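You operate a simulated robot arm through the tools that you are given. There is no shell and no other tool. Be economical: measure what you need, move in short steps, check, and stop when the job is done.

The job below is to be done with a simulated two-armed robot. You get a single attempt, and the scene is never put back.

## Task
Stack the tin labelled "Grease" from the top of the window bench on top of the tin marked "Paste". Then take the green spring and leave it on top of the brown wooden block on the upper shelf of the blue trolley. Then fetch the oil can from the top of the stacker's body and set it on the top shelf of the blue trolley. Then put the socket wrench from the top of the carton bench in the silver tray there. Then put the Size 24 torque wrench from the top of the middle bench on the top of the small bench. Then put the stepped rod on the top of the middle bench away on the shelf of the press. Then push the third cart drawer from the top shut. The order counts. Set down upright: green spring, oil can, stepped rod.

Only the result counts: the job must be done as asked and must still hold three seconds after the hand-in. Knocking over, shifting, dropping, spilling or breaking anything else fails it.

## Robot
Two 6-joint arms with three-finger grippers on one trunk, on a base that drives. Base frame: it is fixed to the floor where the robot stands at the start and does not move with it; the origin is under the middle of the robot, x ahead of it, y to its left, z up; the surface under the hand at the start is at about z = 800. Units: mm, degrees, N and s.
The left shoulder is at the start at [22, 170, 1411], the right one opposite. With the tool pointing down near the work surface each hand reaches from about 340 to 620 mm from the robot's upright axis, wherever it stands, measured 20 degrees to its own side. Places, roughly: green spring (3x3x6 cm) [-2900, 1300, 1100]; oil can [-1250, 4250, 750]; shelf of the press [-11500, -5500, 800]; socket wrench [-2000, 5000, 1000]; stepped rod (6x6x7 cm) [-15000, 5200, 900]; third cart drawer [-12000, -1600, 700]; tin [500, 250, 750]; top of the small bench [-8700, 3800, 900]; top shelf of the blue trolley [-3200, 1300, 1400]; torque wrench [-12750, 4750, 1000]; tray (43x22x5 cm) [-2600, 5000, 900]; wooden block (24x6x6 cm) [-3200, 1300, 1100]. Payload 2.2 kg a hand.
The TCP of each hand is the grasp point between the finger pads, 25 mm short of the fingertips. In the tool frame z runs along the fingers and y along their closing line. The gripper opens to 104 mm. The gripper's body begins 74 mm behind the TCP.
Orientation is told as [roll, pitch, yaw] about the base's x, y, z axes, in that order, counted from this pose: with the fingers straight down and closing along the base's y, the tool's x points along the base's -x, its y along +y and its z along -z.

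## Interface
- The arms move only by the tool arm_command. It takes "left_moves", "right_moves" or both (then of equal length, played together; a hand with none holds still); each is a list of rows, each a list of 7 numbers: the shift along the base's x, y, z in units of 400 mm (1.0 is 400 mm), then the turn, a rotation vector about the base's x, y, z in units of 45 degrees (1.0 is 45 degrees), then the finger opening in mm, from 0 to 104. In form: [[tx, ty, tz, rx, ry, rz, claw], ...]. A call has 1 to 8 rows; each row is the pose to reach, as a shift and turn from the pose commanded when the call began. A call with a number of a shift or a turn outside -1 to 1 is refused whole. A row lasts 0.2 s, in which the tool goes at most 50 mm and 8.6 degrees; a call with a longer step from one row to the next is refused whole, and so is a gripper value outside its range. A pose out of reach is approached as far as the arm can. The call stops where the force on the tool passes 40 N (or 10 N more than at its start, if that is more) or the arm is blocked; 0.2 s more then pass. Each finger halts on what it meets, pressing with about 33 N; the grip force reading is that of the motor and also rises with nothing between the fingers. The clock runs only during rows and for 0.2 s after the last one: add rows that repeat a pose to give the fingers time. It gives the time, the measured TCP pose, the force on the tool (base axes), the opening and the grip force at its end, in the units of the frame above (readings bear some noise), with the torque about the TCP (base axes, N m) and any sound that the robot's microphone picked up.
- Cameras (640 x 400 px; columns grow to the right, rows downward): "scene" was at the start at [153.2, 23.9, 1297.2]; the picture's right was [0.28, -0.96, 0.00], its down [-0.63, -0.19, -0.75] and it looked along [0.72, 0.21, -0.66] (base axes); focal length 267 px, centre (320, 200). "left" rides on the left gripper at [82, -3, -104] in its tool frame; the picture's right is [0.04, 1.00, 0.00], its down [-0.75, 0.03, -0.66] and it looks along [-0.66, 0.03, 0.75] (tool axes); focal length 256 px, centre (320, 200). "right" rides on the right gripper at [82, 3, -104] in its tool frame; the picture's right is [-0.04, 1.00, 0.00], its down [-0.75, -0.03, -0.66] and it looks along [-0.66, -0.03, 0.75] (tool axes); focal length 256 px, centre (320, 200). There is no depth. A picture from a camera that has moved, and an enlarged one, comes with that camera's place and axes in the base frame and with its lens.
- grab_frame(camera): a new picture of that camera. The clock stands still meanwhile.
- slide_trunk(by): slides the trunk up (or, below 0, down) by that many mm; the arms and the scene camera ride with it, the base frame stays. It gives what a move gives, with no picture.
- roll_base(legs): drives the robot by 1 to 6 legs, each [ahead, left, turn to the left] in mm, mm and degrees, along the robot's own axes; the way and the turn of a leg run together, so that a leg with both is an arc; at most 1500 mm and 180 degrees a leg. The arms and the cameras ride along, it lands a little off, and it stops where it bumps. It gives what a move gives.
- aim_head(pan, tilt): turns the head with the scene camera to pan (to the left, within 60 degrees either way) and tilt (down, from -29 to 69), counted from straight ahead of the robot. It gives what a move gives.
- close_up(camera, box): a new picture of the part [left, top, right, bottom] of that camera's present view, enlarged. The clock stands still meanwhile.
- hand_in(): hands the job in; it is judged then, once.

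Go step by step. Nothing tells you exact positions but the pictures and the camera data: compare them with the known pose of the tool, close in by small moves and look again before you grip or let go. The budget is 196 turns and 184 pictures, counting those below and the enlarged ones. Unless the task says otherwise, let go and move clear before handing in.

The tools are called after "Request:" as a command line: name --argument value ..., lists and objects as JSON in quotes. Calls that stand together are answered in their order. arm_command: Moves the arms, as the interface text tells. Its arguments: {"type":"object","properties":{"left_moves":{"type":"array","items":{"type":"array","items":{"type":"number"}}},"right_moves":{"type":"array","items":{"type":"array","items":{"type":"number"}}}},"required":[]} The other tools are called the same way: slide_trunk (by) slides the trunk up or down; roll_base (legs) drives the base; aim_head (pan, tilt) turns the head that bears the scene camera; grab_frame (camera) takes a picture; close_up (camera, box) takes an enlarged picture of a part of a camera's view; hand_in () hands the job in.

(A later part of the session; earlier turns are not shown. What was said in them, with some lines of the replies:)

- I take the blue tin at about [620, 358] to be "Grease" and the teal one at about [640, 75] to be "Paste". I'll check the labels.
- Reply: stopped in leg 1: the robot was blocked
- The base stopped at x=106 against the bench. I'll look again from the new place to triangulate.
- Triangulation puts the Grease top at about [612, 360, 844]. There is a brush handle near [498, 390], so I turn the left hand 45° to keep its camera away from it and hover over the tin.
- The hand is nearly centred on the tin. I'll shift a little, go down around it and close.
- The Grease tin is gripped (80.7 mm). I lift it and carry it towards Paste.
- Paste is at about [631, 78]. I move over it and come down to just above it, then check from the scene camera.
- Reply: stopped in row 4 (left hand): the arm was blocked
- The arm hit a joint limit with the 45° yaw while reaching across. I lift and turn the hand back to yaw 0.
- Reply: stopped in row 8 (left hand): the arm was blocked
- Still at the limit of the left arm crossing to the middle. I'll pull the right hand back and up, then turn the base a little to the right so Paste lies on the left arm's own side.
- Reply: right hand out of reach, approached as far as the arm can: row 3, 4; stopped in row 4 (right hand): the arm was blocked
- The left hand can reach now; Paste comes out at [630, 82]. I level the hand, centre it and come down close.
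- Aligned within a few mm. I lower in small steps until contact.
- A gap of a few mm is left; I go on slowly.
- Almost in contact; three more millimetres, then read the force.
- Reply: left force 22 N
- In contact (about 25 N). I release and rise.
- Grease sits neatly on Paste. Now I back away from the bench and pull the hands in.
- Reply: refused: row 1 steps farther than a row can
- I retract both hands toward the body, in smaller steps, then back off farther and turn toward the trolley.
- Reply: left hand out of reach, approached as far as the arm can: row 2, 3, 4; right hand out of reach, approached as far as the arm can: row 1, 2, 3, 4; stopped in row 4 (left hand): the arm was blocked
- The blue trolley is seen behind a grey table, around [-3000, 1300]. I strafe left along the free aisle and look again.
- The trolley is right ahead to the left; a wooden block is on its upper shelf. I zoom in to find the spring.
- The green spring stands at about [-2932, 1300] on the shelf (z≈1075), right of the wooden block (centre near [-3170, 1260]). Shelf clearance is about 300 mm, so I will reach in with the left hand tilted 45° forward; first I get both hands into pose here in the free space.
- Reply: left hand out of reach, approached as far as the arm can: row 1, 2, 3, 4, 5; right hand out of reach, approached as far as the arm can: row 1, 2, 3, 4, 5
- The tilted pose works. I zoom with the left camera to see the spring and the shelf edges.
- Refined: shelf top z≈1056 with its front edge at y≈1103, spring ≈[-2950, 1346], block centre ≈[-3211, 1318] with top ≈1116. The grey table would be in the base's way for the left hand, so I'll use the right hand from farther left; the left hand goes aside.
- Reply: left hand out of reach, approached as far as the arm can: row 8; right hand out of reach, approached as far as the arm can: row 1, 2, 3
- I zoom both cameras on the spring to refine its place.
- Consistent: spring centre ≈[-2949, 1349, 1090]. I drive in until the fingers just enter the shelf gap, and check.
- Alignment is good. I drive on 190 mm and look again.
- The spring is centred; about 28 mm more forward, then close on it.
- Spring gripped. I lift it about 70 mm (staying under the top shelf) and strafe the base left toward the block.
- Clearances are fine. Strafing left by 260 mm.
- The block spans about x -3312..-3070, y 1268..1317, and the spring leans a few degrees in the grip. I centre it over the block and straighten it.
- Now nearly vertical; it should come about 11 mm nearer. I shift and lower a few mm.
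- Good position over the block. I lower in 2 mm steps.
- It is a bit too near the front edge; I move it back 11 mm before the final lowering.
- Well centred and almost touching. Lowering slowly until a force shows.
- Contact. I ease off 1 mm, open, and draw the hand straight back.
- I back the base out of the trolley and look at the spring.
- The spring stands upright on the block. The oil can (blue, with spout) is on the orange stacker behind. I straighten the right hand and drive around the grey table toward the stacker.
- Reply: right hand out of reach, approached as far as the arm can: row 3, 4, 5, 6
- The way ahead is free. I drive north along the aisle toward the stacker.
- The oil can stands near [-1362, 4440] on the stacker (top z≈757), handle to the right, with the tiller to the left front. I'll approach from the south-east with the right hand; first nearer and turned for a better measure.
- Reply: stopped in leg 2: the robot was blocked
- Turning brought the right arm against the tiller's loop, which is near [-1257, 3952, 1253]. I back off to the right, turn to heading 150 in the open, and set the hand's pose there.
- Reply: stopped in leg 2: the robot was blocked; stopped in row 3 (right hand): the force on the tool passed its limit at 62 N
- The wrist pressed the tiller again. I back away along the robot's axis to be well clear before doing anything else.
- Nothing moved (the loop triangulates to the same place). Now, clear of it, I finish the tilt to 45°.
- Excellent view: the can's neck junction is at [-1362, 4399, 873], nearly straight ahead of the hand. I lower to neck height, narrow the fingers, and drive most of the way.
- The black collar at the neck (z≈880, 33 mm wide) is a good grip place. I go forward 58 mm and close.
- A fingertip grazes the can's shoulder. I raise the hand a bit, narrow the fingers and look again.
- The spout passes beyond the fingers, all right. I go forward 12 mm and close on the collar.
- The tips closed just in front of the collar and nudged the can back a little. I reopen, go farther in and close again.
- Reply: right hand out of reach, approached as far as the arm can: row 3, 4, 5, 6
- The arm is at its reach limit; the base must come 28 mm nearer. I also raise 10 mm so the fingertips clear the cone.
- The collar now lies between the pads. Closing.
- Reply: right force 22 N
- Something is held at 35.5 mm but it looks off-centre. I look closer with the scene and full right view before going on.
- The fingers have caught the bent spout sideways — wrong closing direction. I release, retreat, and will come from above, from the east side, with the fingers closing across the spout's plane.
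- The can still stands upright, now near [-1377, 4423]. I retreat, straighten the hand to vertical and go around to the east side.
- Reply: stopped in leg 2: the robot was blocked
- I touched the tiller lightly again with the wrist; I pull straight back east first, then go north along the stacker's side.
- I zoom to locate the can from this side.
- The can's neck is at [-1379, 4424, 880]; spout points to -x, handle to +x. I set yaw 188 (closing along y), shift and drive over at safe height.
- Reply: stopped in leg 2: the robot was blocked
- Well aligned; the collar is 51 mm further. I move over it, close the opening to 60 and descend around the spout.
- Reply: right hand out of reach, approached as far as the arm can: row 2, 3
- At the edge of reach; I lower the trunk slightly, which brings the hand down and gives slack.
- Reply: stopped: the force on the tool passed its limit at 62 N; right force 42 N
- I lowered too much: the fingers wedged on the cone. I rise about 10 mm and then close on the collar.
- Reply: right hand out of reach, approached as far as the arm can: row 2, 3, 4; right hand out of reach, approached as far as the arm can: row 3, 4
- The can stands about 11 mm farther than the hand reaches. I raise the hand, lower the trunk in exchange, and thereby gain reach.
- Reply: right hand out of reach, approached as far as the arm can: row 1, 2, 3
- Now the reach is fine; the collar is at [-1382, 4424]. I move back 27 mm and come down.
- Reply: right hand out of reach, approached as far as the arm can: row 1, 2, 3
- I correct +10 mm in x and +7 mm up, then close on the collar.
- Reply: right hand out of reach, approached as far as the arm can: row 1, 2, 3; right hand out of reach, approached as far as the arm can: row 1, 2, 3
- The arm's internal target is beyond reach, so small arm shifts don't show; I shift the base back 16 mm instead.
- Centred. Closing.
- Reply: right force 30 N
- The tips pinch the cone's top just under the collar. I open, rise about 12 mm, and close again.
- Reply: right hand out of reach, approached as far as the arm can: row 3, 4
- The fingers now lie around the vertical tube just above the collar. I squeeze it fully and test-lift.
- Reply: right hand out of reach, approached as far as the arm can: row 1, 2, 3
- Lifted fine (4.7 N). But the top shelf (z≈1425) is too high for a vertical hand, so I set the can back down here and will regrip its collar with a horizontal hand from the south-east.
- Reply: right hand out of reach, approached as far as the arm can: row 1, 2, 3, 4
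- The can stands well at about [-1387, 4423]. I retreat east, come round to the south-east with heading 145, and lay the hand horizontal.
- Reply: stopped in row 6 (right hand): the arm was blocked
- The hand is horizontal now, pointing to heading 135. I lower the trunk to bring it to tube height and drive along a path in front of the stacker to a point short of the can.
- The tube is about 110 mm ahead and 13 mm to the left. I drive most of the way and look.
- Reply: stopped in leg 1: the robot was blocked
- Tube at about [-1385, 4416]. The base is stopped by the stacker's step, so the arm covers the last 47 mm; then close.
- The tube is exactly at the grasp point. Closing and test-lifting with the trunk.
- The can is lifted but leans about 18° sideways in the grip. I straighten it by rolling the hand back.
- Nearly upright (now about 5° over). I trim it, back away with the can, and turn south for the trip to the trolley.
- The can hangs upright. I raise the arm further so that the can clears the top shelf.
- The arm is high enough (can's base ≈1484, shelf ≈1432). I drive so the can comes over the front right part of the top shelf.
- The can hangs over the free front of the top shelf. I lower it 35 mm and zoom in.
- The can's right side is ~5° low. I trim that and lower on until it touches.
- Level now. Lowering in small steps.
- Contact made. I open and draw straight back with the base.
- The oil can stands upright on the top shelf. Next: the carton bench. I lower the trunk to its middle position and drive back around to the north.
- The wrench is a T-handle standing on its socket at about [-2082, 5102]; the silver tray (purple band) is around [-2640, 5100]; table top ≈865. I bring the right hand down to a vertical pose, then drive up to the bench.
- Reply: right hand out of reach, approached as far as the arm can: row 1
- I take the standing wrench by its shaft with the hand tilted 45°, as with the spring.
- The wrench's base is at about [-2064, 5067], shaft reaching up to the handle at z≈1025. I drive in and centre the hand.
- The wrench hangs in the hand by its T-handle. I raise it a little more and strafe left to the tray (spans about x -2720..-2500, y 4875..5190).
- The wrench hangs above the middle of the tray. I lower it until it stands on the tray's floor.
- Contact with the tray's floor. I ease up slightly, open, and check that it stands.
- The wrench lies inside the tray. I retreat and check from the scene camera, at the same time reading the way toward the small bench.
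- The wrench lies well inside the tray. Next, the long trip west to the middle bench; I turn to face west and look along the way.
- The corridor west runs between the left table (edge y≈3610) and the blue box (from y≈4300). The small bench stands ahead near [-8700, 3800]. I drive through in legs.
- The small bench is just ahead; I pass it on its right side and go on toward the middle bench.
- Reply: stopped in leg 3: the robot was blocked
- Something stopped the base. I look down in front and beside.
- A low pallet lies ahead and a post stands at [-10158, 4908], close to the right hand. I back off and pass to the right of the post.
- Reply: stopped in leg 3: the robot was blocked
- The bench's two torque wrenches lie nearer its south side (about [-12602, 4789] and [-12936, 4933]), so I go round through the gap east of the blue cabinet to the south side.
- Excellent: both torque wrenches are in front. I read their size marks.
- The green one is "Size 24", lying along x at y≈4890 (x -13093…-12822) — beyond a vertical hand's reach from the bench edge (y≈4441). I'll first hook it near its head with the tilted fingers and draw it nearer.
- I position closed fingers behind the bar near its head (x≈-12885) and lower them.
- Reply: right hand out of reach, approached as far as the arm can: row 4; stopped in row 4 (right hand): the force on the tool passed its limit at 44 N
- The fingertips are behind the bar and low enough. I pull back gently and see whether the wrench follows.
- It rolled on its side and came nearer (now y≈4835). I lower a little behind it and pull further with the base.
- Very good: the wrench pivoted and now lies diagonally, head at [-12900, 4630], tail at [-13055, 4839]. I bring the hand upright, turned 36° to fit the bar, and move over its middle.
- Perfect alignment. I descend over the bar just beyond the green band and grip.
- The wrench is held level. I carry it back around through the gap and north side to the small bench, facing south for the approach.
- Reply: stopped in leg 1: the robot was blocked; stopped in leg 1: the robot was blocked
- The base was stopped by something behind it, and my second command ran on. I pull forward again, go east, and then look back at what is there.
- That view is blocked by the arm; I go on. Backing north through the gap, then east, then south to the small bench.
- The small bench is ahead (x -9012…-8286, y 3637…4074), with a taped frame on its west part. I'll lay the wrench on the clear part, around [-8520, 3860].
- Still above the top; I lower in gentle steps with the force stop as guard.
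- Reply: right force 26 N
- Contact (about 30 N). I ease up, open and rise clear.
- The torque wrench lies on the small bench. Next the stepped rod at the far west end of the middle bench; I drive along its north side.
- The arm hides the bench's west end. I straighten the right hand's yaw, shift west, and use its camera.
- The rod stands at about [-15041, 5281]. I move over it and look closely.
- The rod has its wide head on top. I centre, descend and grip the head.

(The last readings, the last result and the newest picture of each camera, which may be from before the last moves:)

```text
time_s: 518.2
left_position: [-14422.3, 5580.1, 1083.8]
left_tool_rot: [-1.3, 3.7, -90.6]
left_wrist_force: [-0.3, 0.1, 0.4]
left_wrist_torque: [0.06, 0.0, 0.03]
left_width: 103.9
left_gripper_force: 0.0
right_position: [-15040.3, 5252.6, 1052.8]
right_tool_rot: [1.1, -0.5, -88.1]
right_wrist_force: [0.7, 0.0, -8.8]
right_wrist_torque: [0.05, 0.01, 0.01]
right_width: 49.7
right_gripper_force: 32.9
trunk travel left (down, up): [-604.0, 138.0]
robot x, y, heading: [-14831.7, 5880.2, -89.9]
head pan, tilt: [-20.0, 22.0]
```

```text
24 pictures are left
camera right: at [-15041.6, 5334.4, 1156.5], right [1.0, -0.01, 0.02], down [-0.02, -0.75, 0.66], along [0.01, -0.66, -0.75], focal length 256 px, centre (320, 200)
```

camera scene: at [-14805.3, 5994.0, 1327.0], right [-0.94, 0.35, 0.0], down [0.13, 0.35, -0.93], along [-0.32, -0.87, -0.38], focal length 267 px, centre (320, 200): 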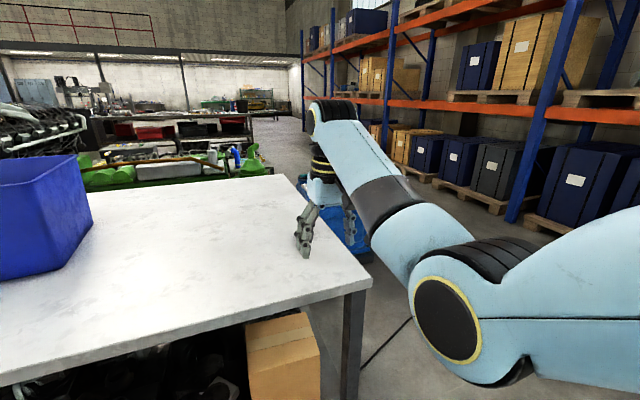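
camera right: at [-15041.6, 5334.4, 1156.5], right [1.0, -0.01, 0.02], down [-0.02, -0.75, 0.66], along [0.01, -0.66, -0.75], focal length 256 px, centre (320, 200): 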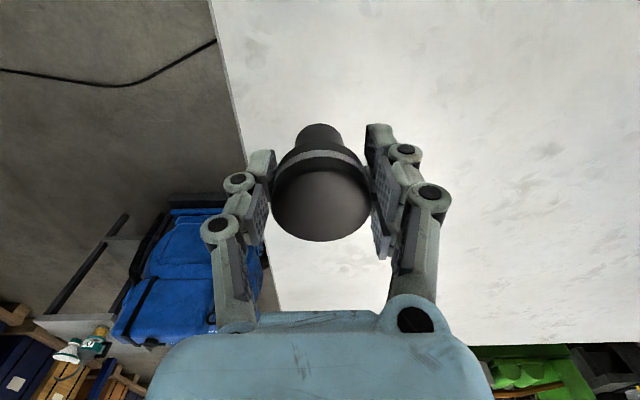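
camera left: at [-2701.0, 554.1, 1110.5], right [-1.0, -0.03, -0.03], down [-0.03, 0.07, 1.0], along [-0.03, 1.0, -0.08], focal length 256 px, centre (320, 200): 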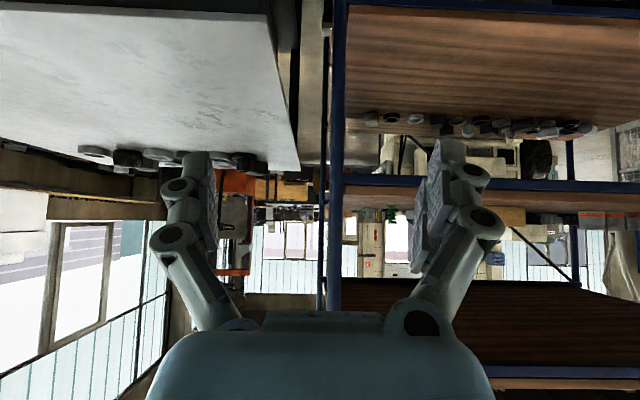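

The rod is held firmly and upright. Now the long way to the press: east along the north side, then south down the wide corridor at x≈-7700.

Request:
roll_base --legs '[[-190, 0, 0], [0, 1500, 0], [0, 1500, 0], [0, 1500, 0], [0, 1500, 0], [0, 1150, 0]]'

Request:
roll_base --legs '[[1500, 0, 0], [1500, 0, 0], [1200, 0, 0]]'

Request:
aim_head --pan -15 --tilt 12

Request:
grab_frame --camera "scene"

```text
time_s: 552.9
left_position: [-7372.5, 6332.7, 1084.3]
left_tool_rot: [-1.2, 3.7, -84.9]
left_wrist_force: [0.0, -0.1, -0.2]
left_wrist_torque: [-0.03, 0.04, 0.02]
left_width: 104.1
left_gripper_force: 0.0
right_position: [-7954.7, 5942.9, 1052.5]
right_tool_rot: [1.1, -0.6, -82.4]
right_wrist_force: [-1.1, 0.3, -6.7]
right_wrist_torque: [0.05, 0.01, -0.05]
right_width: 49.4
right_gripper_force: 33.2
trunk travel left (down, up): [-604.0, 138.0]
robot x, y, heading: [-7806.7, 6589.2, -84.2]
head pan, tilt: [-20.0, 22.0]
```

```text
time_s: 573.1
left_position: [-7014.2, 2125.1, 1084.0]
left_tool_rot: [-1.4, 3.7, -86.5]
left_wrist_force: [0.1, 0.4, 0.5]
left_wrist_torque: [0.0, 0.0, 0.0]
left_width: 104.0
left_gripper_force: 0.0
right_position: [-7606.4, 1752.0, 1053.2]
right_tool_rot: [1.1, -0.6, -84.1]
right_wrist_force: [-0.3, -1.2, -7.6]
right_wrist_torque: [0.08, 0.01, -0.04]
right_width: 49.6
right_gripper_force: 32.4
trunk travel left (down, up): [-604.0, 138.0]
robot x, y, heading: [-7438.8, 2390.8, -85.6]
head pan, tilt: [-20.0, 22.0]
```

```text
time_s: 573.8
left_position: [-7014.1, 2125.0, 1084.7]
left_tool_rot: [-1.3, 3.7, -86.4]
left_wrist_force: [0.0, 0.2, 0.5]
left_wrist_torque: [0.03, -0.02, 0.03]
left_width: 104.2
left_gripper_force: 0.1
right_position: [-7607.0, 1751.6, 1053.4]
right_tool_rot: [1.0, -0.6, -84.0]
right_wrist_force: [0.1, -0.3, -7.1]
right_wrist_torque: [0.05, 0.02, -0.02]
right_width: 49.7
right_gripper_force: 32.9
trunk travel left (down, up): [-604.0, 138.0]
robot x, y, heading: [-7437.3, 2389.4, -85.8]
head pan, tilt: [-15.0, 12.0]
```

```text
23 pictures are left
camera scene: at [-7451.5, 2229.4, 1343.1], right [-0.98, 0.19, 0.0], down [0.04, 0.21, -0.98], along [-0.18, -0.96, -0.21], focal length 267 px, centre (320, 200)
```

scene: 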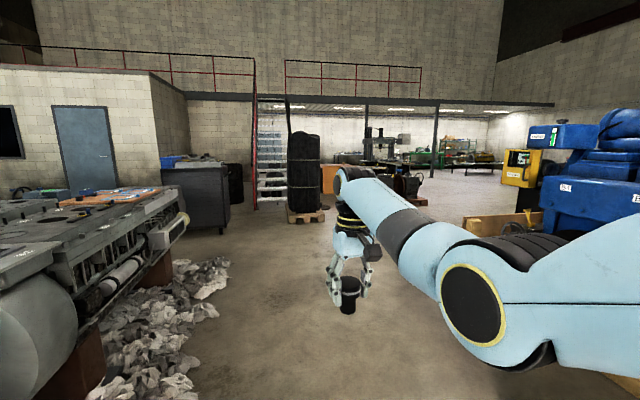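

The way is clear; I turn southwest and drive toward the press area.

Request:
roll_base --legs '[[0, 0, -25], [1500, 0, 0], [1500, 0, 0], [1500, 0, 0], [700, 0, 0]]'

Request:
aim_head --pan -5 --tilt 12

Request:
grab_frame --camera "scene"

```text
time_s: 596.5
left_position: [-8616.3, -2276.0, 1085.4]
left_tool_rot: [-1.4, 3.7, -108.3]
left_wrist_force: [-0.4, -0.5, -0.1]
left_wrist_torque: [0.02, 0.02, -0.01]
left_width: 104.0
left_gripper_force: 0.2
right_position: [-9304.4, -2400.7, 1051.4]
right_tool_rot: [1.2, -0.5, -106.0]
right_wrist_force: [-0.1, 0.7, -7.0]
right_wrist_torque: [0.07, 0.03, 0.0]
right_width: 49.7
right_gripper_force: 32.8
trunk travel left (down, up): [-604.0, 138.0]
robot x, y, heading: [-8909.0, -1872.5, -107.7]
head pan, tilt: [-15.0, 12.0]
stopped in leg 4: the robot was blocked; the commanded pose is now the measured one
```

```text
time_s: 597.2
left_position: [-8616.3, -2275.5, 1083.7]
left_tool_rot: [-1.4, 3.7, -108.4]
left_wrist_force: [0.3, -0.5, -0.1]
left_wrist_torque: [0.01, -0.01, -0.01]
left_width: 104.0
left_gripper_force: 0.0
right_position: [-9305.6, -2401.8, 1053.5]
right_tool_rot: [1.3, -0.8, -106.0]
right_wrist_force: [0.0, -0.5, -8.0]
right_wrist_torque: [0.05, 0.04, 0.0]
right_width: 49.6
right_gripper_force: 32.6
trunk travel left (down, up): [-604.0, 138.0]
robot x, y, heading: [-8911.2, -1870.9, -108.0]
head pan, tilt: [-5.0, 12.0]
```

```text
22 pictures are left
camera scene: at [-8968.2, -2021.9, 1343.8], right [-0.92, 0.39, 0.0], down [0.08, 0.19, -0.98], along [-0.38, -0.9, -0.21], focal length 267 px, centre (320, 200)
```

scene: 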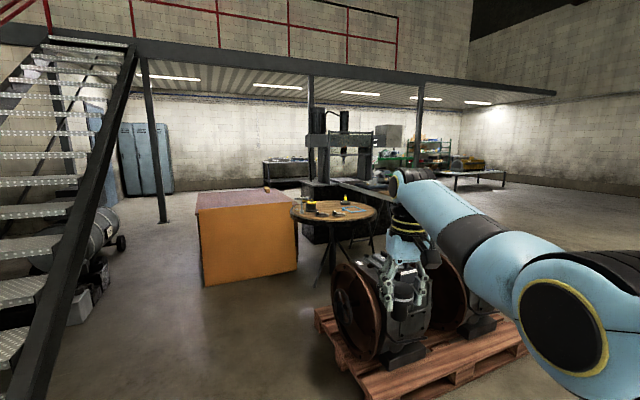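

The left arm seems to graze the stairs. I shift west, between the engine and the motor pallet, toward the press.

Request:
roll_base --legs '[[0, -350, 0], [500, -1100, 0], [450, -1050, 0]]'

Request:
aim_head --pan 10 --tilt 15

Request:
grab_frame --camera "scene"

```text
time_s: 610.7
left_position: [-11330.2, -2409.3, 1082.8]
left_tool_rot: [-1.5, 3.8, -110.6]
left_wrist_force: [0.6, 0.2, 0.2]
left_wrist_torque: [0.01, 0.0, 0.01]
left_width: 104.1
left_gripper_force: 0.1
right_position: [-12023.5, -2507.3, 1051.8]
right_tool_rot: [1.2, -0.6, -108.1]
right_wrist_force: [0.0, 0.2, -6.9]
right_wrist_torque: [0.07, -0.01, 0.0]
right_width: 49.6
right_gripper_force: 33.0
trunk travel left (down, up): [-604.0, 138.0]
robot x, y, heading: [-11611.1, -1993.6, -110.2]
head pan, tilt: [-5.0, 12.0]
```

```text
time_s: 611.5
left_position: [-11329.6, -2408.3, 1083.3]
left_tool_rot: [-1.3, 3.8, -110.7]
left_wrist_force: [0.3, 0.0, 0.1]
left_wrist_torque: [0.02, 0.0, -0.01]
left_width: 103.8
left_gripper_force: 0.1
right_position: [-12023.4, -2506.8, 1051.1]
right_tool_rot: [1.0, -0.5, -108.1]
right_wrist_force: [-0.1, -0.2, -6.2]
right_wrist_torque: [0.09, -0.02, 0.02]
right_width: 49.6
right_gripper_force: 33.2
trunk travel left (down, up): [-604.0, 138.0]
robot x, y, heading: [-11609.3, -1993.6, -110.0]
head pan, tilt: [10.0, 15.0]
```

```text
21 pictures are left
camera scene: at [-11649.0, -2150.4, 1338.3], right [-0.98, 0.17, 0.0], down [0.05, 0.26, -0.97], along [-0.17, -0.95, -0.26], focal length 267 px, centre (320, 200)
```

scene: 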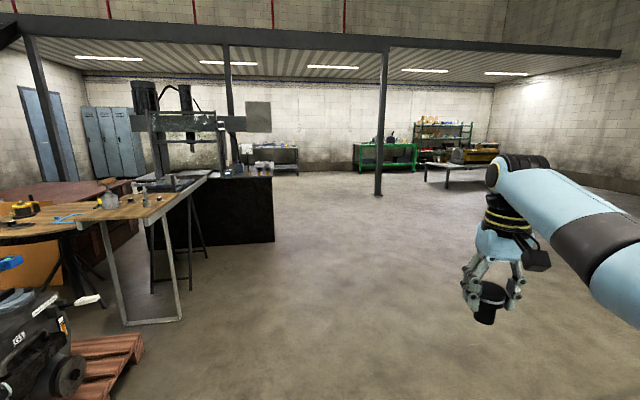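

The press is at left; its shelf is the black platform at about [-11500, -5500]. I zoom in to see the free space.

Request:
close_up --camera "scene" --box '[140, 120, 300, 250]'

Request:
roll_base --legs '[[0, 0, 20], [1500, 0, 0], [600, 0, 0]]'

Request:
aim_head --pan 5 --tilt 30

Request:
grab_frame --camera "scene"

```text
3.08 times, centred on (220, 185) of scene
camera zoom: at [-11649.0, -2150.4, 1338.3], right [-0.98, 0.17, 0.0], down [0.05, 0.26, -0.97], along [-0.17, -0.95, -0.26], focal length 820 px, centre (628, 246)
```

zoom: 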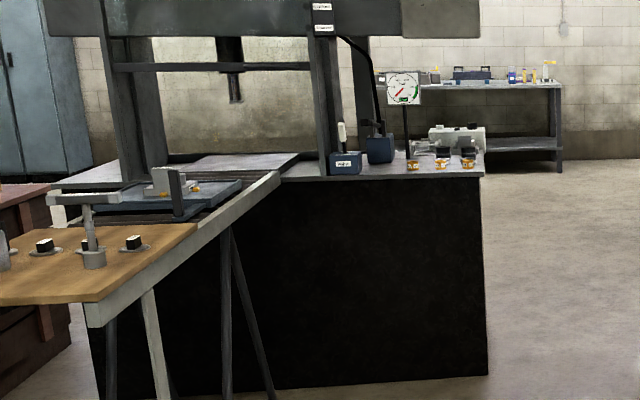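

```text
time_s: 623.0
left_position: [-11217.4, -4398.0, 1081.4]
left_tool_rot: [-1.4, 3.9, -91.5]
left_wrist_force: [0.1, -0.3, 0.2]
left_wrist_torque: [-0.02, 0.01, 0.03]
left_width: 103.8
left_gripper_force: 0.0
right_position: [-11840.1, -4719.0, 1052.1]
right_tool_rot: [1.2, -0.5, -89.0]
right_wrist_force: [-0.3, -0.8, -7.8]
right_wrist_torque: [0.09, 0.04, 0.0]
right_width: 49.8
right_gripper_force: 32.8
trunk travel left (down, up): [-604.0, 138.0]
robot x, y, heading: [-11614.9, -4094.1, -90.8]
head pan, tilt: [10.0, 15.0]
```

```text
time_s: 623.8
left_position: [-11217.8, -4398.2, 1082.7]
left_tool_rot: [-1.4, 3.9, -91.4]
left_wrist_force: [0.5, 0.6, 0.9]
left_wrist_torque: [0.01, 0.0, 0.01]
left_width: 104.1
left_gripper_force: 0.0
right_position: [-11839.9, -4717.5, 1051.2]
right_tool_rot: [1.0, -0.4, -88.9]
right_wrist_force: [0.5, -0.1, -6.6]
right_wrist_torque: [0.05, 0.0, 0.0]
right_width: 49.7
right_gripper_force: 32.6
trunk travel left (down, up): [-604.0, 138.0]
robot x, y, heading: [-11622.6, -4093.6, -90.9]
head pan, tilt: [5.0, 30.0]
```

```text
19 pictures are left
camera scene: at [-11611.8, -4256.2, 1314.2], right [-1.0, -0.07, 0.0], down [-0.04, 0.5, -0.87], along [0.06, -0.86, -0.5], focal length 267 px, centre (320, 200)
```

scene: 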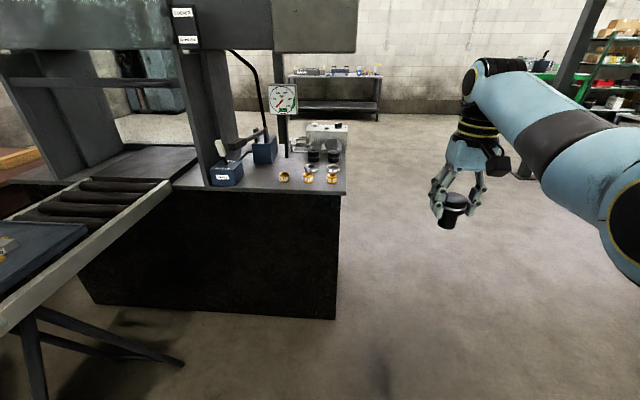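

Request:
close_up --camera "scene" --box '[190, 110, 360, 216]'

```text
3.76 times, centred on (275, 163) of scene
camera zoom: at [-11611.8, -4256.2, 1314.2], right [-1.0, -0.07, 0.0], down [-0.04, 0.5, -0.87], along [0.06, -0.86, -0.5], focal length 1004 px, centre (489, 339)
```

zoom: 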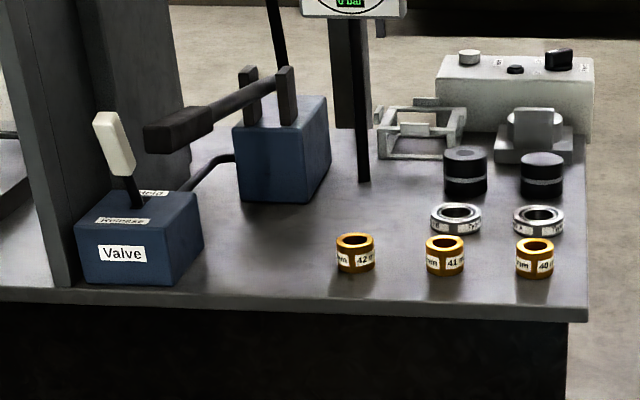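

A free spot lies between the "Valve" box and the "42" ring, at about [-11285, -5290] (shelf z≈798). Because of the conveyor at the left I approach with heading -50.

Request:
roll_base --legs '[[0, 0, 41], [507, -303, 0]]'

Request:
slide_trunk --by -120

Request:
aim_head --pan -10 --tilt 38

Request:
grab_frame --camera "scene"

Request:
grab_frame --camera "right"

```text
time_s: 629.0
left_position: [-11017.1, -4632.5, 1083.0]
left_tool_rot: [-1.4, 3.8, -49.9]
left_wrist_force: [-0.2, -0.4, 0.5]
left_wrist_torque: [0.01, -0.02, 0.0]
left_width: 104.1
left_gripper_force: 0.1
right_position: [-11270.7, -5285.4, 1051.8]
right_tool_rot: [1.2, -0.5, -47.5]
right_wrist_force: [-10.5, -2.0, -6.9]
right_wrist_torque: [-0.11, 0.55, 0.01]
right_width: 50.3
right_gripper_force: 32.8
trunk travel left (down, up): [-604.0, 138.0]
robot x, y, heading: [-11518.5, -4672.5, -49.6]
head pan, tilt: [5.0, 30.0]
```

```text
time_s: 630.2
left_position: [-11017.2, -4631.7, 977.7]
left_tool_rot: [-1.3, 3.8, -50.0]
left_wrist_force: [0.4, 0.5, 0.8]
left_wrist_torque: [0.03, 0.04, 0.0]
left_width: 103.9
left_gripper_force: 0.1
right_position: [-11271.9, -5286.4, 954.3]
right_tool_rot: [1.0, -0.9, -47.6]
right_wrist_force: [-10.2, 9.9, 11.5]
right_wrist_torque: [0.05, -0.27, 0.25]
right_width: 51.3
right_gripper_force: 33.1
trunk travel left (down, up): [-499.0, 243.0]
robot x, y, heading: [-11513.6, -4669.2, -49.2]
head pan, tilt: [5.0, 30.0]
stopped: the force on the tool passed its limit at 46 N (the readings are from after the stop); the commanded pose is now the measured one
```

```text
time_s: 631.0
left_position: [-11017.4, -4630.8, 978.6]
left_tool_rot: [-1.4, 3.7, -50.0]
left_wrist_force: [0.0, 0.0, -0.3]
left_wrist_torque: [0.01, 0.02, -0.01]
left_width: 104.3
left_gripper_force: 0.1
right_position: [-11270.0, -5287.1, 953.0]
right_tool_rot: [1.1, -1.1, -47.5]
right_wrist_force: [-11.6, 9.1, 11.8]
right_wrist_torque: [0.12, -0.25, 0.28]
right_width: 50.8
right_gripper_force: 32.7
trunk travel left (down, up): [-499.0, 243.0]
robot x, y, heading: [-11518.0, -4673.8, -49.4]
head pan, tilt: [-10.0, 38.0]
```

```text
17 pictures are left
camera scene: at [-11426.4, -4799.3, 1196.1], right [-0.86, -0.51, 0.0], down [-0.31, 0.53, -0.79], along [0.4, -0.68, -0.61], focal length 267 px, centre (320, 200)
```

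scene: 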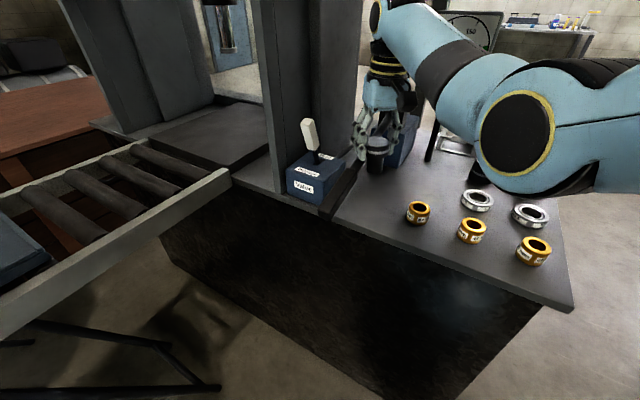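

```text
16 pictures are left
camera right: at [-11326.1, -5222.6, 1055.9], right [0.76, 0.65, 0.02], down [0.47, -0.58, 0.67], along [0.44, -0.5, -0.74], focal length 256 px, centre (320, 200)
```

right: 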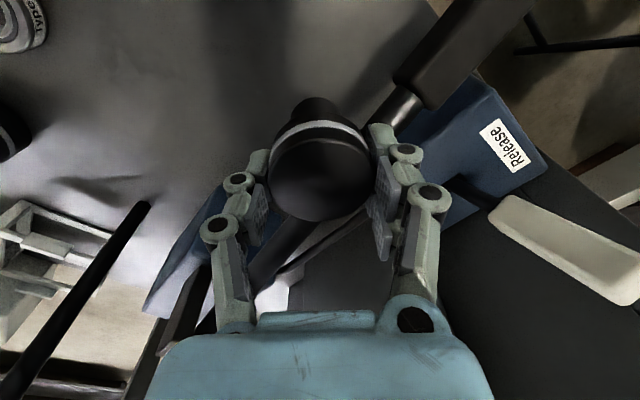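

The rod has come down on the pump's lever, which sticks out over that spot. I raise at once and look.

Request:
slide_trunk --by 105

Request:
grab_frame --camera "scene"

```text
time_s: 632.4
left_position: [-11016.3, -4633.5, 1082.1]
left_tool_rot: [-1.4, 3.8, -49.9]
left_wrist_force: [-0.2, 0.2, 0.1]
left_wrist_torque: [-0.01, -0.02, 0.01]
left_width: 104.0
left_gripper_force: 0.1
right_position: [-11269.4, -5286.8, 1053.1]
right_tool_rot: [1.3, -0.7, -47.5]
right_wrist_force: [0.9, -0.1, -7.2]
right_wrist_torque: [-0.06, -0.04, 0.02]
right_width: 49.6
right_gripper_force: 33.0
trunk travel left (down, up): [-604.0, 138.0]
robot x, y, heading: [-11517.6, -4672.4, -49.2]
head pan, tilt: [-10.0, 38.0]
```

```text
15 pictures are left
camera scene: at [-11425.9, -4801.1, 1301.3], right [-0.86, -0.51, 0.0], down [-0.31, 0.53, -0.79], along [0.4, -0.68, -0.62], focal length 267 px, centre (320, 200)
```

scene: 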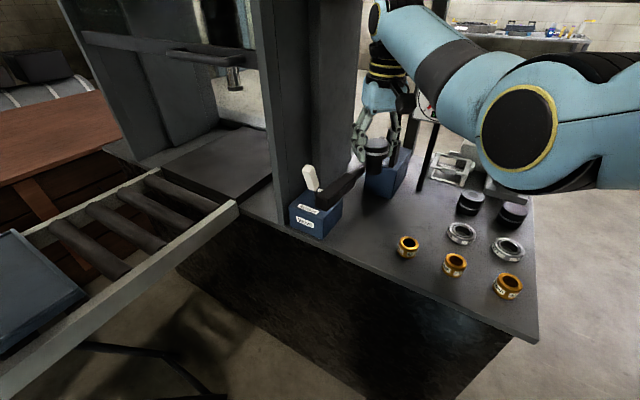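

The lever sprang back; it runs over x≈-11230…-11185, and a finger had caught it. I turn the hand so the fingers close along y, shift 26 mm west, and come down between lever and ring.

Request:
arm_command --right_moves '[[-0.02, 0.01, 0, 0, 0, 0.17, 30], [-0.04, 0.02, 0, 0, 0, 0.34, 30], [-0.066, 0.03, 0, 0, 0, 0.51, 30], [-0.066, 0.03, 0, 0, 0, 0.68, 30], [-0.066, 0.03, 0, 0, 0, 0.85, 30], [-0.066, 0.03, 0, 0, 0, 1, 30]]'

Request:
slide_trunk --by -100

Request:
grab_frame --camera "scene"

```text
time_s: 633.8
left_position: [-11016.3, -4633.7, 1082.8]
left_tool_rot: [-1.4, 3.8, -50.0]
left_wrist_force: [0.6, -0.9, 1.0]
left_wrist_torque: [0.0, -0.01, 0.0]
left_width: 104.2
left_gripper_force: 0.0
right_position: [-11294.4, -5274.9, 1056.7]
right_tool_rot: [1.0, -1.0, -2.4]
right_wrist_force: [-0.7, 0.5, -7.0]
right_wrist_torque: [-0.02, -0.02, 0.03]
right_width: 49.7
right_gripper_force: 33.8
trunk travel left (down, up): [-604.0, 138.0]
robot x, y, heading: [-11519.6, -4674.5, -49.6]
head pan, tilt: [-10.0, 38.0]
```

```text
time_s: 635.1
left_position: [-11016.3, -4633.5, 982.8]
left_tool_rot: [-1.4, 4.0, -50.1]
left_wrist_force: [0.6, -0.3, -0.4]
left_wrist_torque: [-0.02, 0.0, 0.0]
left_width: 103.9
left_gripper_force: 0.1
right_position: [-11295.5, -5275.5, 956.5]
right_tool_rot: [1.0, -1.0, -2.6]
right_wrist_force: [0.6, -0.2, -7.5]
right_wrist_torque: [0.0, -0.07, 0.01]
right_width: 49.7
right_gripper_force: 32.7
trunk travel left (down, up): [-504.0, 238.0]
robot x, y, heading: [-11516.6, -4669.8, -49.1]
head pan, tilt: [-10.0, 38.0]
```

```text
14 pictures are left
camera scene: at [-11424.5, -4801.8, 1200.8], right [-0.86, -0.51, 0.0], down [-0.31, 0.53, -0.79], along [0.4, -0.68, -0.62], focal length 267 px, centre (320, 200)
```

scene: 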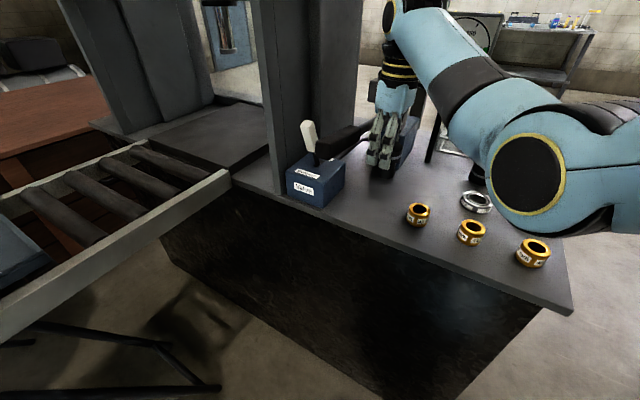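

No contact now. I lower with the arm, finely near the end.

Request:
arm_command --right_moves '[[0, 0, -0.08, 0, 0, 0, 30], [0, 0, -0.16, 0, 0, 0, 30], [0, 0, -0.22, 0, 0, 0, 30], [0, 0, -0.25, 0, 0, 0, 30]]'

Request:
close_up --camera "scene" --box '[290, 100, 450, 250]'

```text
time_s: 636.1
left_position: [-11016.0, -4633.7, 983.4]
left_tool_rot: [-1.5, 3.9, -50.0]
left_wrist_force: [0.0, 0.1, -0.4]
left_wrist_torque: [0.04, 0.0, -0.05]
left_width: 104.1
left_gripper_force: 0.0
right_position: [-11294.2, -5276.1, 856.4]
right_tool_rot: [1.2, -1.0, -2.5]
right_wrist_force: [4.3, -2.4, 6.8]
right_wrist_torque: [-0.78, -0.22, 0.14]
right_width: 51.6
right_gripper_force: 29.0
trunk travel left (down, up): [-504.0, 238.0]
robot x, y, heading: [-11514.9, -4672.7, -49.1]
head pan, tilt: [-10.0, 38.0]
```

```text
2.67 times, centred on (370, 175) of scene
camera zoom: at [-11424.1, -4801.3, 1200.7], right [-0.86, -0.51, 0.0], down [-0.31, 0.53, -0.79], along [0.4, -0.68, -0.62], focal length 711 px, centre (187, 267)
```

zoom: 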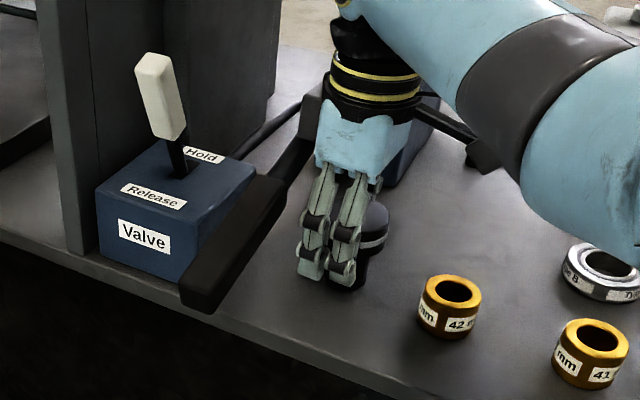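

The rod's base should now be on the shelf (z≈797). I open just enough and rise straight up.

Request:
arm_command --right_moves '[[0, 0, 0, 0, 0, 0, 56], [0, 0, 0, 0, 0, 0, 64], [0, 0, 0, 0, 0, 0, 66], [0, 0, 0.05, 0, 0, 0, 66], [0, 0, 0.15, 0, 0, 0, 66], [0, 0, 0.25, 0, 0, 0, 66]]'

Request:
slide_trunk --by 100

Request:
roll_base --legs '[[-300, 250, 0]]'

Request:
grab_frame --camera "scene"

```text
time_s: 637.5
left_position: [-11016.0, -4633.3, 983.1]
left_tool_rot: [-1.3, 3.8, -50.0]
left_wrist_force: [-0.5, 1.1, 0.4]
left_wrist_torque: [-0.05, 0.01, 0.02]
left_width: 103.9
left_gripper_force: 0.2
right_position: [-11297.1, -5276.1, 957.0]
right_tool_rot: [1.1, -0.8, -2.6]
right_wrist_force: [1.6, 0.7, 0.8]
right_wrist_torque: [0.0, 0.01, 0.02]
right_width: 65.9
right_gripper_force: 0.0
trunk travel left (down, up): [-504.0, 238.0]
robot x, y, heading: [-11518.3, -4673.1, -49.5]
head pan, tilt: [-10.0, 38.0]
```

```text
time_s: 638.8
left_position: [-11015.6, -4632.4, 1083.2]
left_tool_rot: [-1.4, 3.9, -49.9]
left_wrist_force: [0.5, 0.5, 0.0]
left_wrist_torque: [-0.01, -0.01, 0.01]
left_width: 103.7
left_gripper_force: 0.1
right_position: [-11296.0, -5276.2, 1056.1]
right_tool_rot: [1.2, -0.9, -2.6]
right_wrist_force: [-0.4, 0.6, -0.1]
right_wrist_torque: [0.01, -0.01, -0.01]
right_width: 66.1
right_gripper_force: 0.0
trunk travel left (down, up): [-604.0, 138.0]
robot x, y, heading: [-11516.7, -4670.6, -49.5]
head pan, tilt: [-10.0, 38.0]
```

```text
time_s: 641.3
left_position: [-11014.5, -4244.2, 1083.2]
left_tool_rot: [-1.4, 3.8, -50.0]
left_wrist_force: [-0.6, 0.5, 0.0]
left_wrist_torque: [-0.02, 0.02, 0.01]
left_width: 104.2
left_gripper_force: 0.0
right_position: [-11294.2, -4887.2, 1056.4]
right_tool_rot: [1.1, -0.8, -2.6]
right_wrist_force: [1.0, -0.4, 0.4]
right_wrist_torque: [0.0, -0.01, -0.02]
right_width: 66.0
right_gripper_force: 0.0
trunk travel left (down, up): [-604.0, 138.0]
robot x, y, heading: [-11516.7, -4289.5, -49.3]
head pan, tilt: [-10.0, 38.0]
```

```text
12 pictures are left
camera scene: at [-11423.6, -4411.7, 1301.8], right [-0.86, -0.51, 0.0], down [-0.31, 0.53, -0.79], along [0.4, -0.68, -0.62], focal length 267 px, centre (320, 200)
```

scene: 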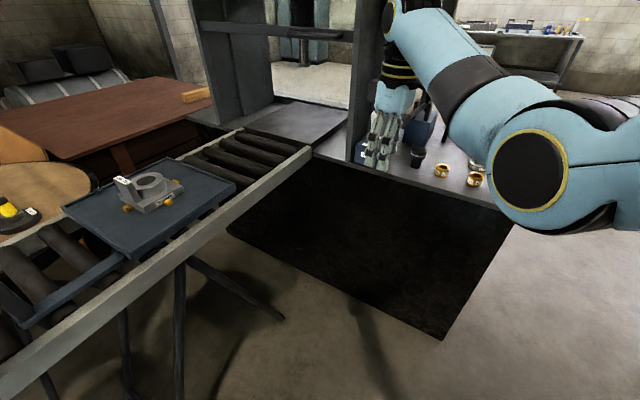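

The rod stands upright on the press shelf. Now the drawer: I back off, turn north toward the cart near [-12000, -1600] and look.

Request:
roll_base --legs '[[-800, 0, 0], [0, 0, 140]]'

Request:
aim_head --pan 5 --tilt 18

Request:
grab_frame --camera "scene"

```text
time_s: 651.5
left_position: [-12452.5, -3373.4, 1084.1]
left_tool_rot: [-1.4, 3.9, 90.3]
left_wrist_force: [0.4, 0.5, 0.6]
left_wrist_torque: [0.01, 0.01, -0.03]
left_width: 104.0
left_gripper_force: 0.1
right_position: [-11826.3, -3057.7, 1057.3]
right_tool_rot: [1.1, -0.9, 137.6]
right_wrist_force: [0.6, 0.0, 0.1]
right_wrist_torque: [0.0, -0.01, 0.0]
right_width: 66.1
right_gripper_force: 0.0
trunk travel left (down, up): [-604.0, 138.0]
robot x, y, heading: [-12040.5, -3663.3, 90.9]
head pan, tilt: [-10.0, 38.0]
```

```text
time_s: 652.3
left_position: [-12452.0, -3372.5, 1083.9]
left_tool_rot: [-1.4, 3.9, 90.4]
left_wrist_force: [-0.1, -0.1, 0.3]
left_wrist_torque: [0.0, -0.03, 0.0]
left_width: 103.9
left_gripper_force: 0.0
right_position: [-11826.1, -3058.1, 1057.4]
right_tool_rot: [1.1, -1.0, 137.7]
right_wrist_force: [-0.2, -0.4, 0.5]
right_wrist_torque: [0.0, 0.01, 0.0]
right_width: 66.0
right_gripper_force: 0.0
trunk travel left (down, up): [-604.0, 138.0]
robot x, y, heading: [-12044.6, -3662.9, 90.8]
head pan, tilt: [5.0, 18.0]
```

```text
11 pictures are left
camera scene: at [-12051.1, -3498.5, 1333.3], right [0.99, 0.1, 0.0], down [0.03, -0.31, -0.95], along [-0.1, 0.95, -0.31], focal length 267 px, centre (320, 200)
```

scene: 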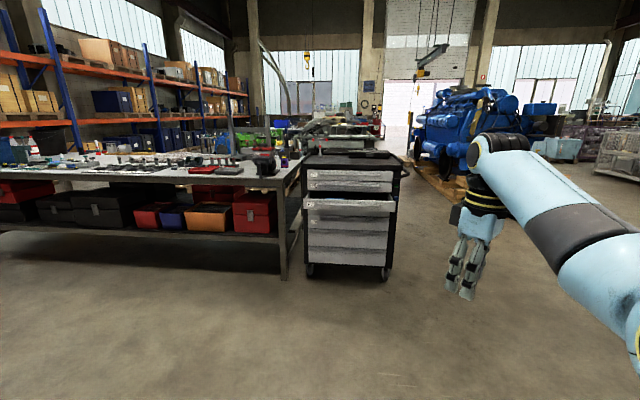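

The drawer cart faces me right ahead. I zoom to see which drawer is open.

Request:
close_up --camera "scene" --box '[270, 140, 430, 290]'

```text
2.67 times, centred on (350, 215) of scene
camera zoom: at [-12051.1, -3498.5, 1333.3], right [0.99, 0.1, 0.0], down [0.03, -0.31, -0.95], along [-0.1, 0.95, -0.31], focal length 711 px, centre (240, 160)
```

zoom: 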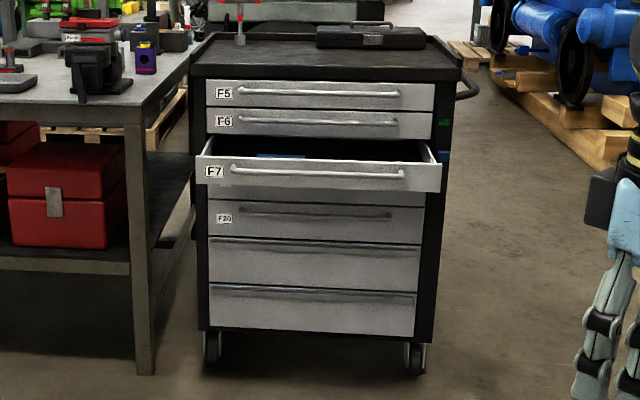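

Drawer F7 (third) stands open, its front near y≈-1790, z 700–785. I close the fist, tilt it forward 45°, lower it to that height, and drive up to it.

Request:
arm_command --right_moves '[[0, 0, 0, 0, 0, -0.17, 30], [0, 0, 0, 0, 0, -0.34, 10], [0, 0, 0, 0, 0, -0.51, 0], [0, 0, 0, 0, 0, -0.68, 0], [0, 0, 0, 0, 0, -0.85, 0], [0, 0, 0, 0, 0, -1, 0]]'

Request:
arm_command --right_moves '[[0, 0, 0, 0.17, 0, 0, 0], [0, 0, 0, 0.34, 0, 0, 0], [0, 0, 0, 0.51, 0, 0, 0], [0, 0, 0, 0.68, 0, 0, 0], [0, 0, 0, 0.85, 0, 0, 0], [0, 0, 0, 1, 0, 0, 0]]'

Request:
slide_trunk --by -312

Request:
roll_base --legs '[[0, 205, -0.8], [1000, 0, 0]]'

Request:
grab_frame --camera "right"

Request:
grab_frame --camera "scene"

```text
time_s: 653.7
left_position: [-12452.6, -3372.8, 1082.3]
left_tool_rot: [-1.5, 3.8, 90.2]
left_wrist_force: [0.2, 1.1, 0.2]
left_wrist_torque: [-0.02, 0.02, -0.01]
left_width: 104.0
left_gripper_force: 0.0
right_position: [-11826.0, -3058.4, 1056.9]
right_tool_rot: [1.1, -0.9, 92.5]
right_wrist_force: [0.2, -0.6, 0.0]
right_wrist_torque: [0.0, -0.02, 0.03]
right_width: 0.0
right_gripper_force: 27.7
trunk travel left (down, up): [-604.0, 138.0]
robot x, y, heading: [-12045.7, -3660.5, 90.9]
head pan, tilt: [5.0, 18.0]
```

```text
time_s: 655.1
left_position: [-12451.6, -3372.9, 1082.7]
left_tool_rot: [-1.4, 3.7, 90.3]
left_wrist_force: [0.5, -0.5, -0.2]
left_wrist_torque: [0.0, -0.01, -0.04]
left_width: 103.9
left_gripper_force: 0.1
right_position: [-11826.2, -3057.7, 1056.7]
right_tool_rot: [-1.5, -46.0, 93.9]
right_wrist_force: [-0.6, 0.2, 0.5]
right_wrist_torque: [-0.02, 0.0, -0.02]
right_width: 0.0
right_gripper_force: 28.4
trunk travel left (down, up): [-604.0, 138.0]
robot x, y, heading: [-12041.6, -3664.8, 91.0]
head pan, tilt: [5.0, 18.0]
```

```text
time_s: 658.2
left_position: [-12451.4, -3376.9, 755.1]
left_tool_rot: [-1.5, 7.2, 90.2]
left_wrist_force: [0.2, 0.5, 0.5]
left_wrist_torque: [-0.03, -0.01, -0.01]
left_width: 103.9
left_gripper_force: 0.1
right_position: [-11826.2, -3057.3, 744.8]
right_tool_rot: [-1.7, -45.9, 93.8]
right_wrist_force: [0.7, 0.2, -0.2]
right_wrist_torque: [0.01, 0.01, 0.01]
right_width: 0.0
right_gripper_force: 28.6
trunk travel left (down, up): [-292.0, 450.0]
robot x, y, heading: [-12040.7, -3661.1, 90.7]
head pan, tilt: [5.0, 18.0]
```

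```text
time_s: 664.6
left_position: [-12648.4, -2368.2, 755.0]
left_tool_rot: [-1.5, 7.2, 89.1]
left_wrist_force: [-0.1, 0.4, -0.2]
left_wrist_torque: [0.0, -0.01, 0.02]
left_width: 104.2
left_gripper_force: 0.1
right_position: [-12017.1, -2061.8, 744.6]
right_tool_rot: [-1.6, -45.9, 92.8]
right_wrist_force: [-0.1, -0.2, 0.6]
right_wrist_torque: [0.01, -0.01, 0.0]
right_width: 0.1
right_gripper_force: 28.9
trunk travel left (down, up): [-292.0, 450.0]
robot x, y, heading: [-12244.3, -2663.1, 89.7]
head pan, tilt: [5.0, 18.0]
```

```text
9 pictures are left
camera right: at [-12016.5, -2192.5, 758.4], right [-1.0, 0.0, 0.01], down [0.01, 0.05, 1.0], along [0.0, 1.0, -0.05], focal length 256 px, centre (320, 200)
```

right: 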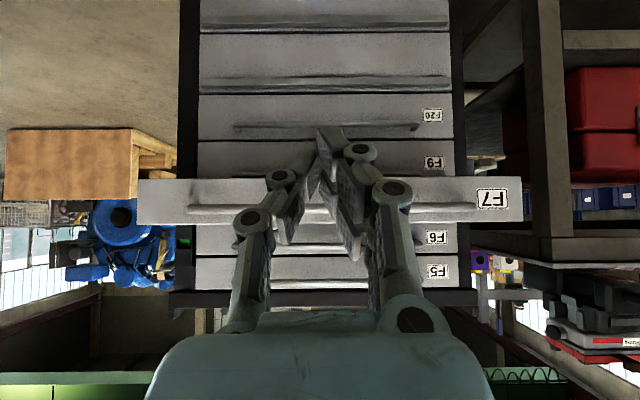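

```text
8 pictures are left
camera scene: at [-12250.4, -2489.0, 1014.2], right [1.0, 0.08, 0.0], down [0.03, -0.31, -0.95], along [-0.08, 0.95, -0.31], focal length 267 px, centre (320, 200)
```

scene: 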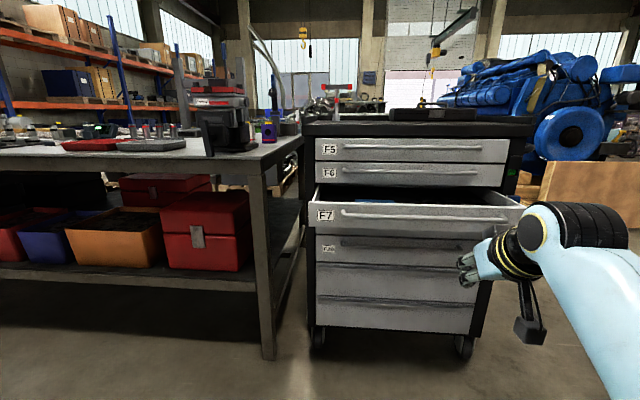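

The fist points at the middle of drawer F7's panel, which is about 200 mm out (panel at y≈-1779, cart front ≈-1577). I drive forward, pushing it in.

Request:
roll_base --legs '[[300, 0, 0], [130, 0, 0]]'

Request:
close_up --camera "scene" --box '[280, 80, 560, 300]'

```text
time_s: 667.6
left_position: [-12646.5, -1937.8, 755.4]
left_tool_rot: [-1.4, 7.2, 89.0]
left_wrist_force: [0.1, -0.7, -1.6]
left_wrist_torque: [0.01, 0.0, -0.01]
left_width: 103.8
left_gripper_force: 0.1
right_position: [-12015.0, -1638.9, 732.7]
right_tool_rot: [-1.5, -43.9, 92.6]
right_wrist_force: [-0.1, -0.4, -0.2]
right_wrist_torque: [-0.02, 0.02, 0.02]
right_width: 0.0
right_gripper_force: 28.4
trunk travel left (down, up): [-292.0, 450.0]
robot x, y, heading: [-12245.3, -2230.2, 89.6]
head pan, tilt: [5.0, 18.0]
stopped in leg 2: the force on the tool passed its limit at 69 N (the readings are from after the stop); the commanded pose is now the measured one
```

```text
1.82 times, centred on (420, 190) of scene
camera zoom: at [-12248.8, -2059.9, 1014.4], right [1.0, 0.08, 0.0], down [0.03, -0.31, -0.95], along [-0.08, 0.95, -0.31], focal length 485 px, centre (138, 218)
```

zoom: 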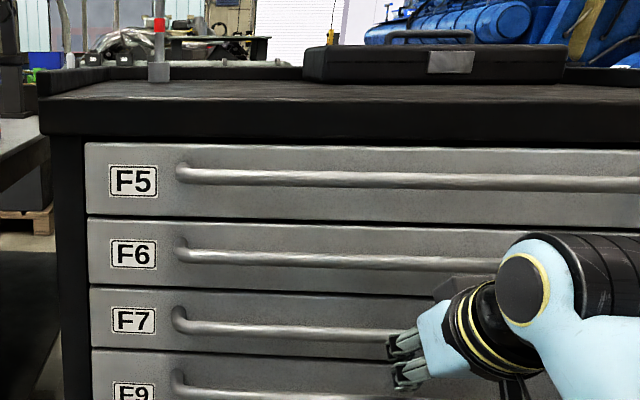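

The drawer looks flush now. I back away and check it.

Request:
roll_base --legs '[[-400, 0, 0]]'

Request:
close_up --camera "scene" --box '[280, 90, 560, 310]'

```text
time_s: 670.1
left_position: [-12648.6, -2341.1, 755.1]
left_tool_rot: [-1.5, 7.1, 89.0]
left_wrist_force: [0.3, -0.2, 0.2]
left_wrist_torque: [0.02, -0.02, -0.01]
left_width: 103.9
left_gripper_force: 0.0
right_position: [-12017.7, -2043.3, 732.9]
right_tool_rot: [-1.5, -44.0, 92.7]
right_wrist_force: [0.2, -0.3, -0.1]
right_wrist_torque: [0.03, 0.0, -0.01]
right_width: 0.2
right_gripper_force: 28.4
trunk travel left (down, up): [-292.0, 450.0]
robot x, y, heading: [-12244.8, -2638.5, 89.7]
head pan, tilt: [5.0, 18.0]
```

```text
1.82 times, centred on (420, 200) of scene
camera zoom: at [-12251.3, -2463.1, 1014.4], right [1.0, 0.08, 0.0], down [0.03, -0.31, -0.95], along [-0.08, 0.95, -0.31], focal length 485 px, centre (138, 200)
```

zoom: 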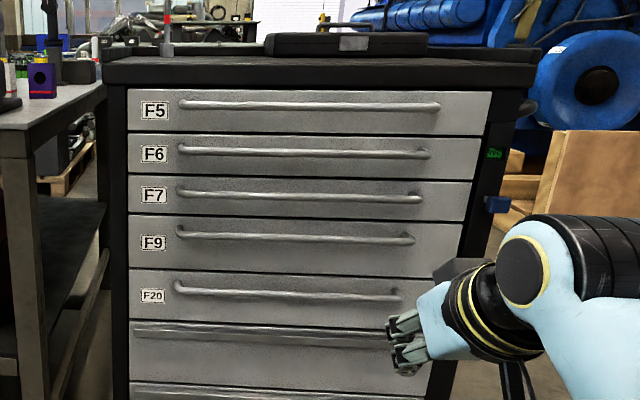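

Drawer F7 is flush with its neighbours, nothing is held and both hands are clear, so I hand the job in.

Request:
hand_in

```text
The job is handed in.
```

I handed the job in with all seven steps done in the order asked, but a few unplanned bumps along the way could still count against it.

| Step | Where it ended up |
|---|---|
| Grease tin | stacked on the Paste tin |
| Green spring | upright on the wooden block |
| Oil can | upright on the trolley's top shelf |
| Socket wrench | in the silver tray; it fell over when I let go and lies flat |
| Size 24 torque wrench | on the small bench |
| Stepped rod | upright on the press shelf |
| Third drawer (F7) | pushed shut, flush with the others |

**Contacts along the way:**
- **Stacker:** the arm touched the tiller loop several times. It measured in the same place afterwards.
- **Oil can:** I nudged it on the stacker before I got a good grip on it.
- **Middle bench:** the base backed into something on its south side and then moved about 26 cm further before stopping. I couldn't see what it was or whether it shifted.
- **Driving:** the base also stopped against the pallet and near the post, the stairs and the stacker's step.
- **Press:** the hand pressed the pump lever down twice. It sprang back the first time; I didn't check it after the second.
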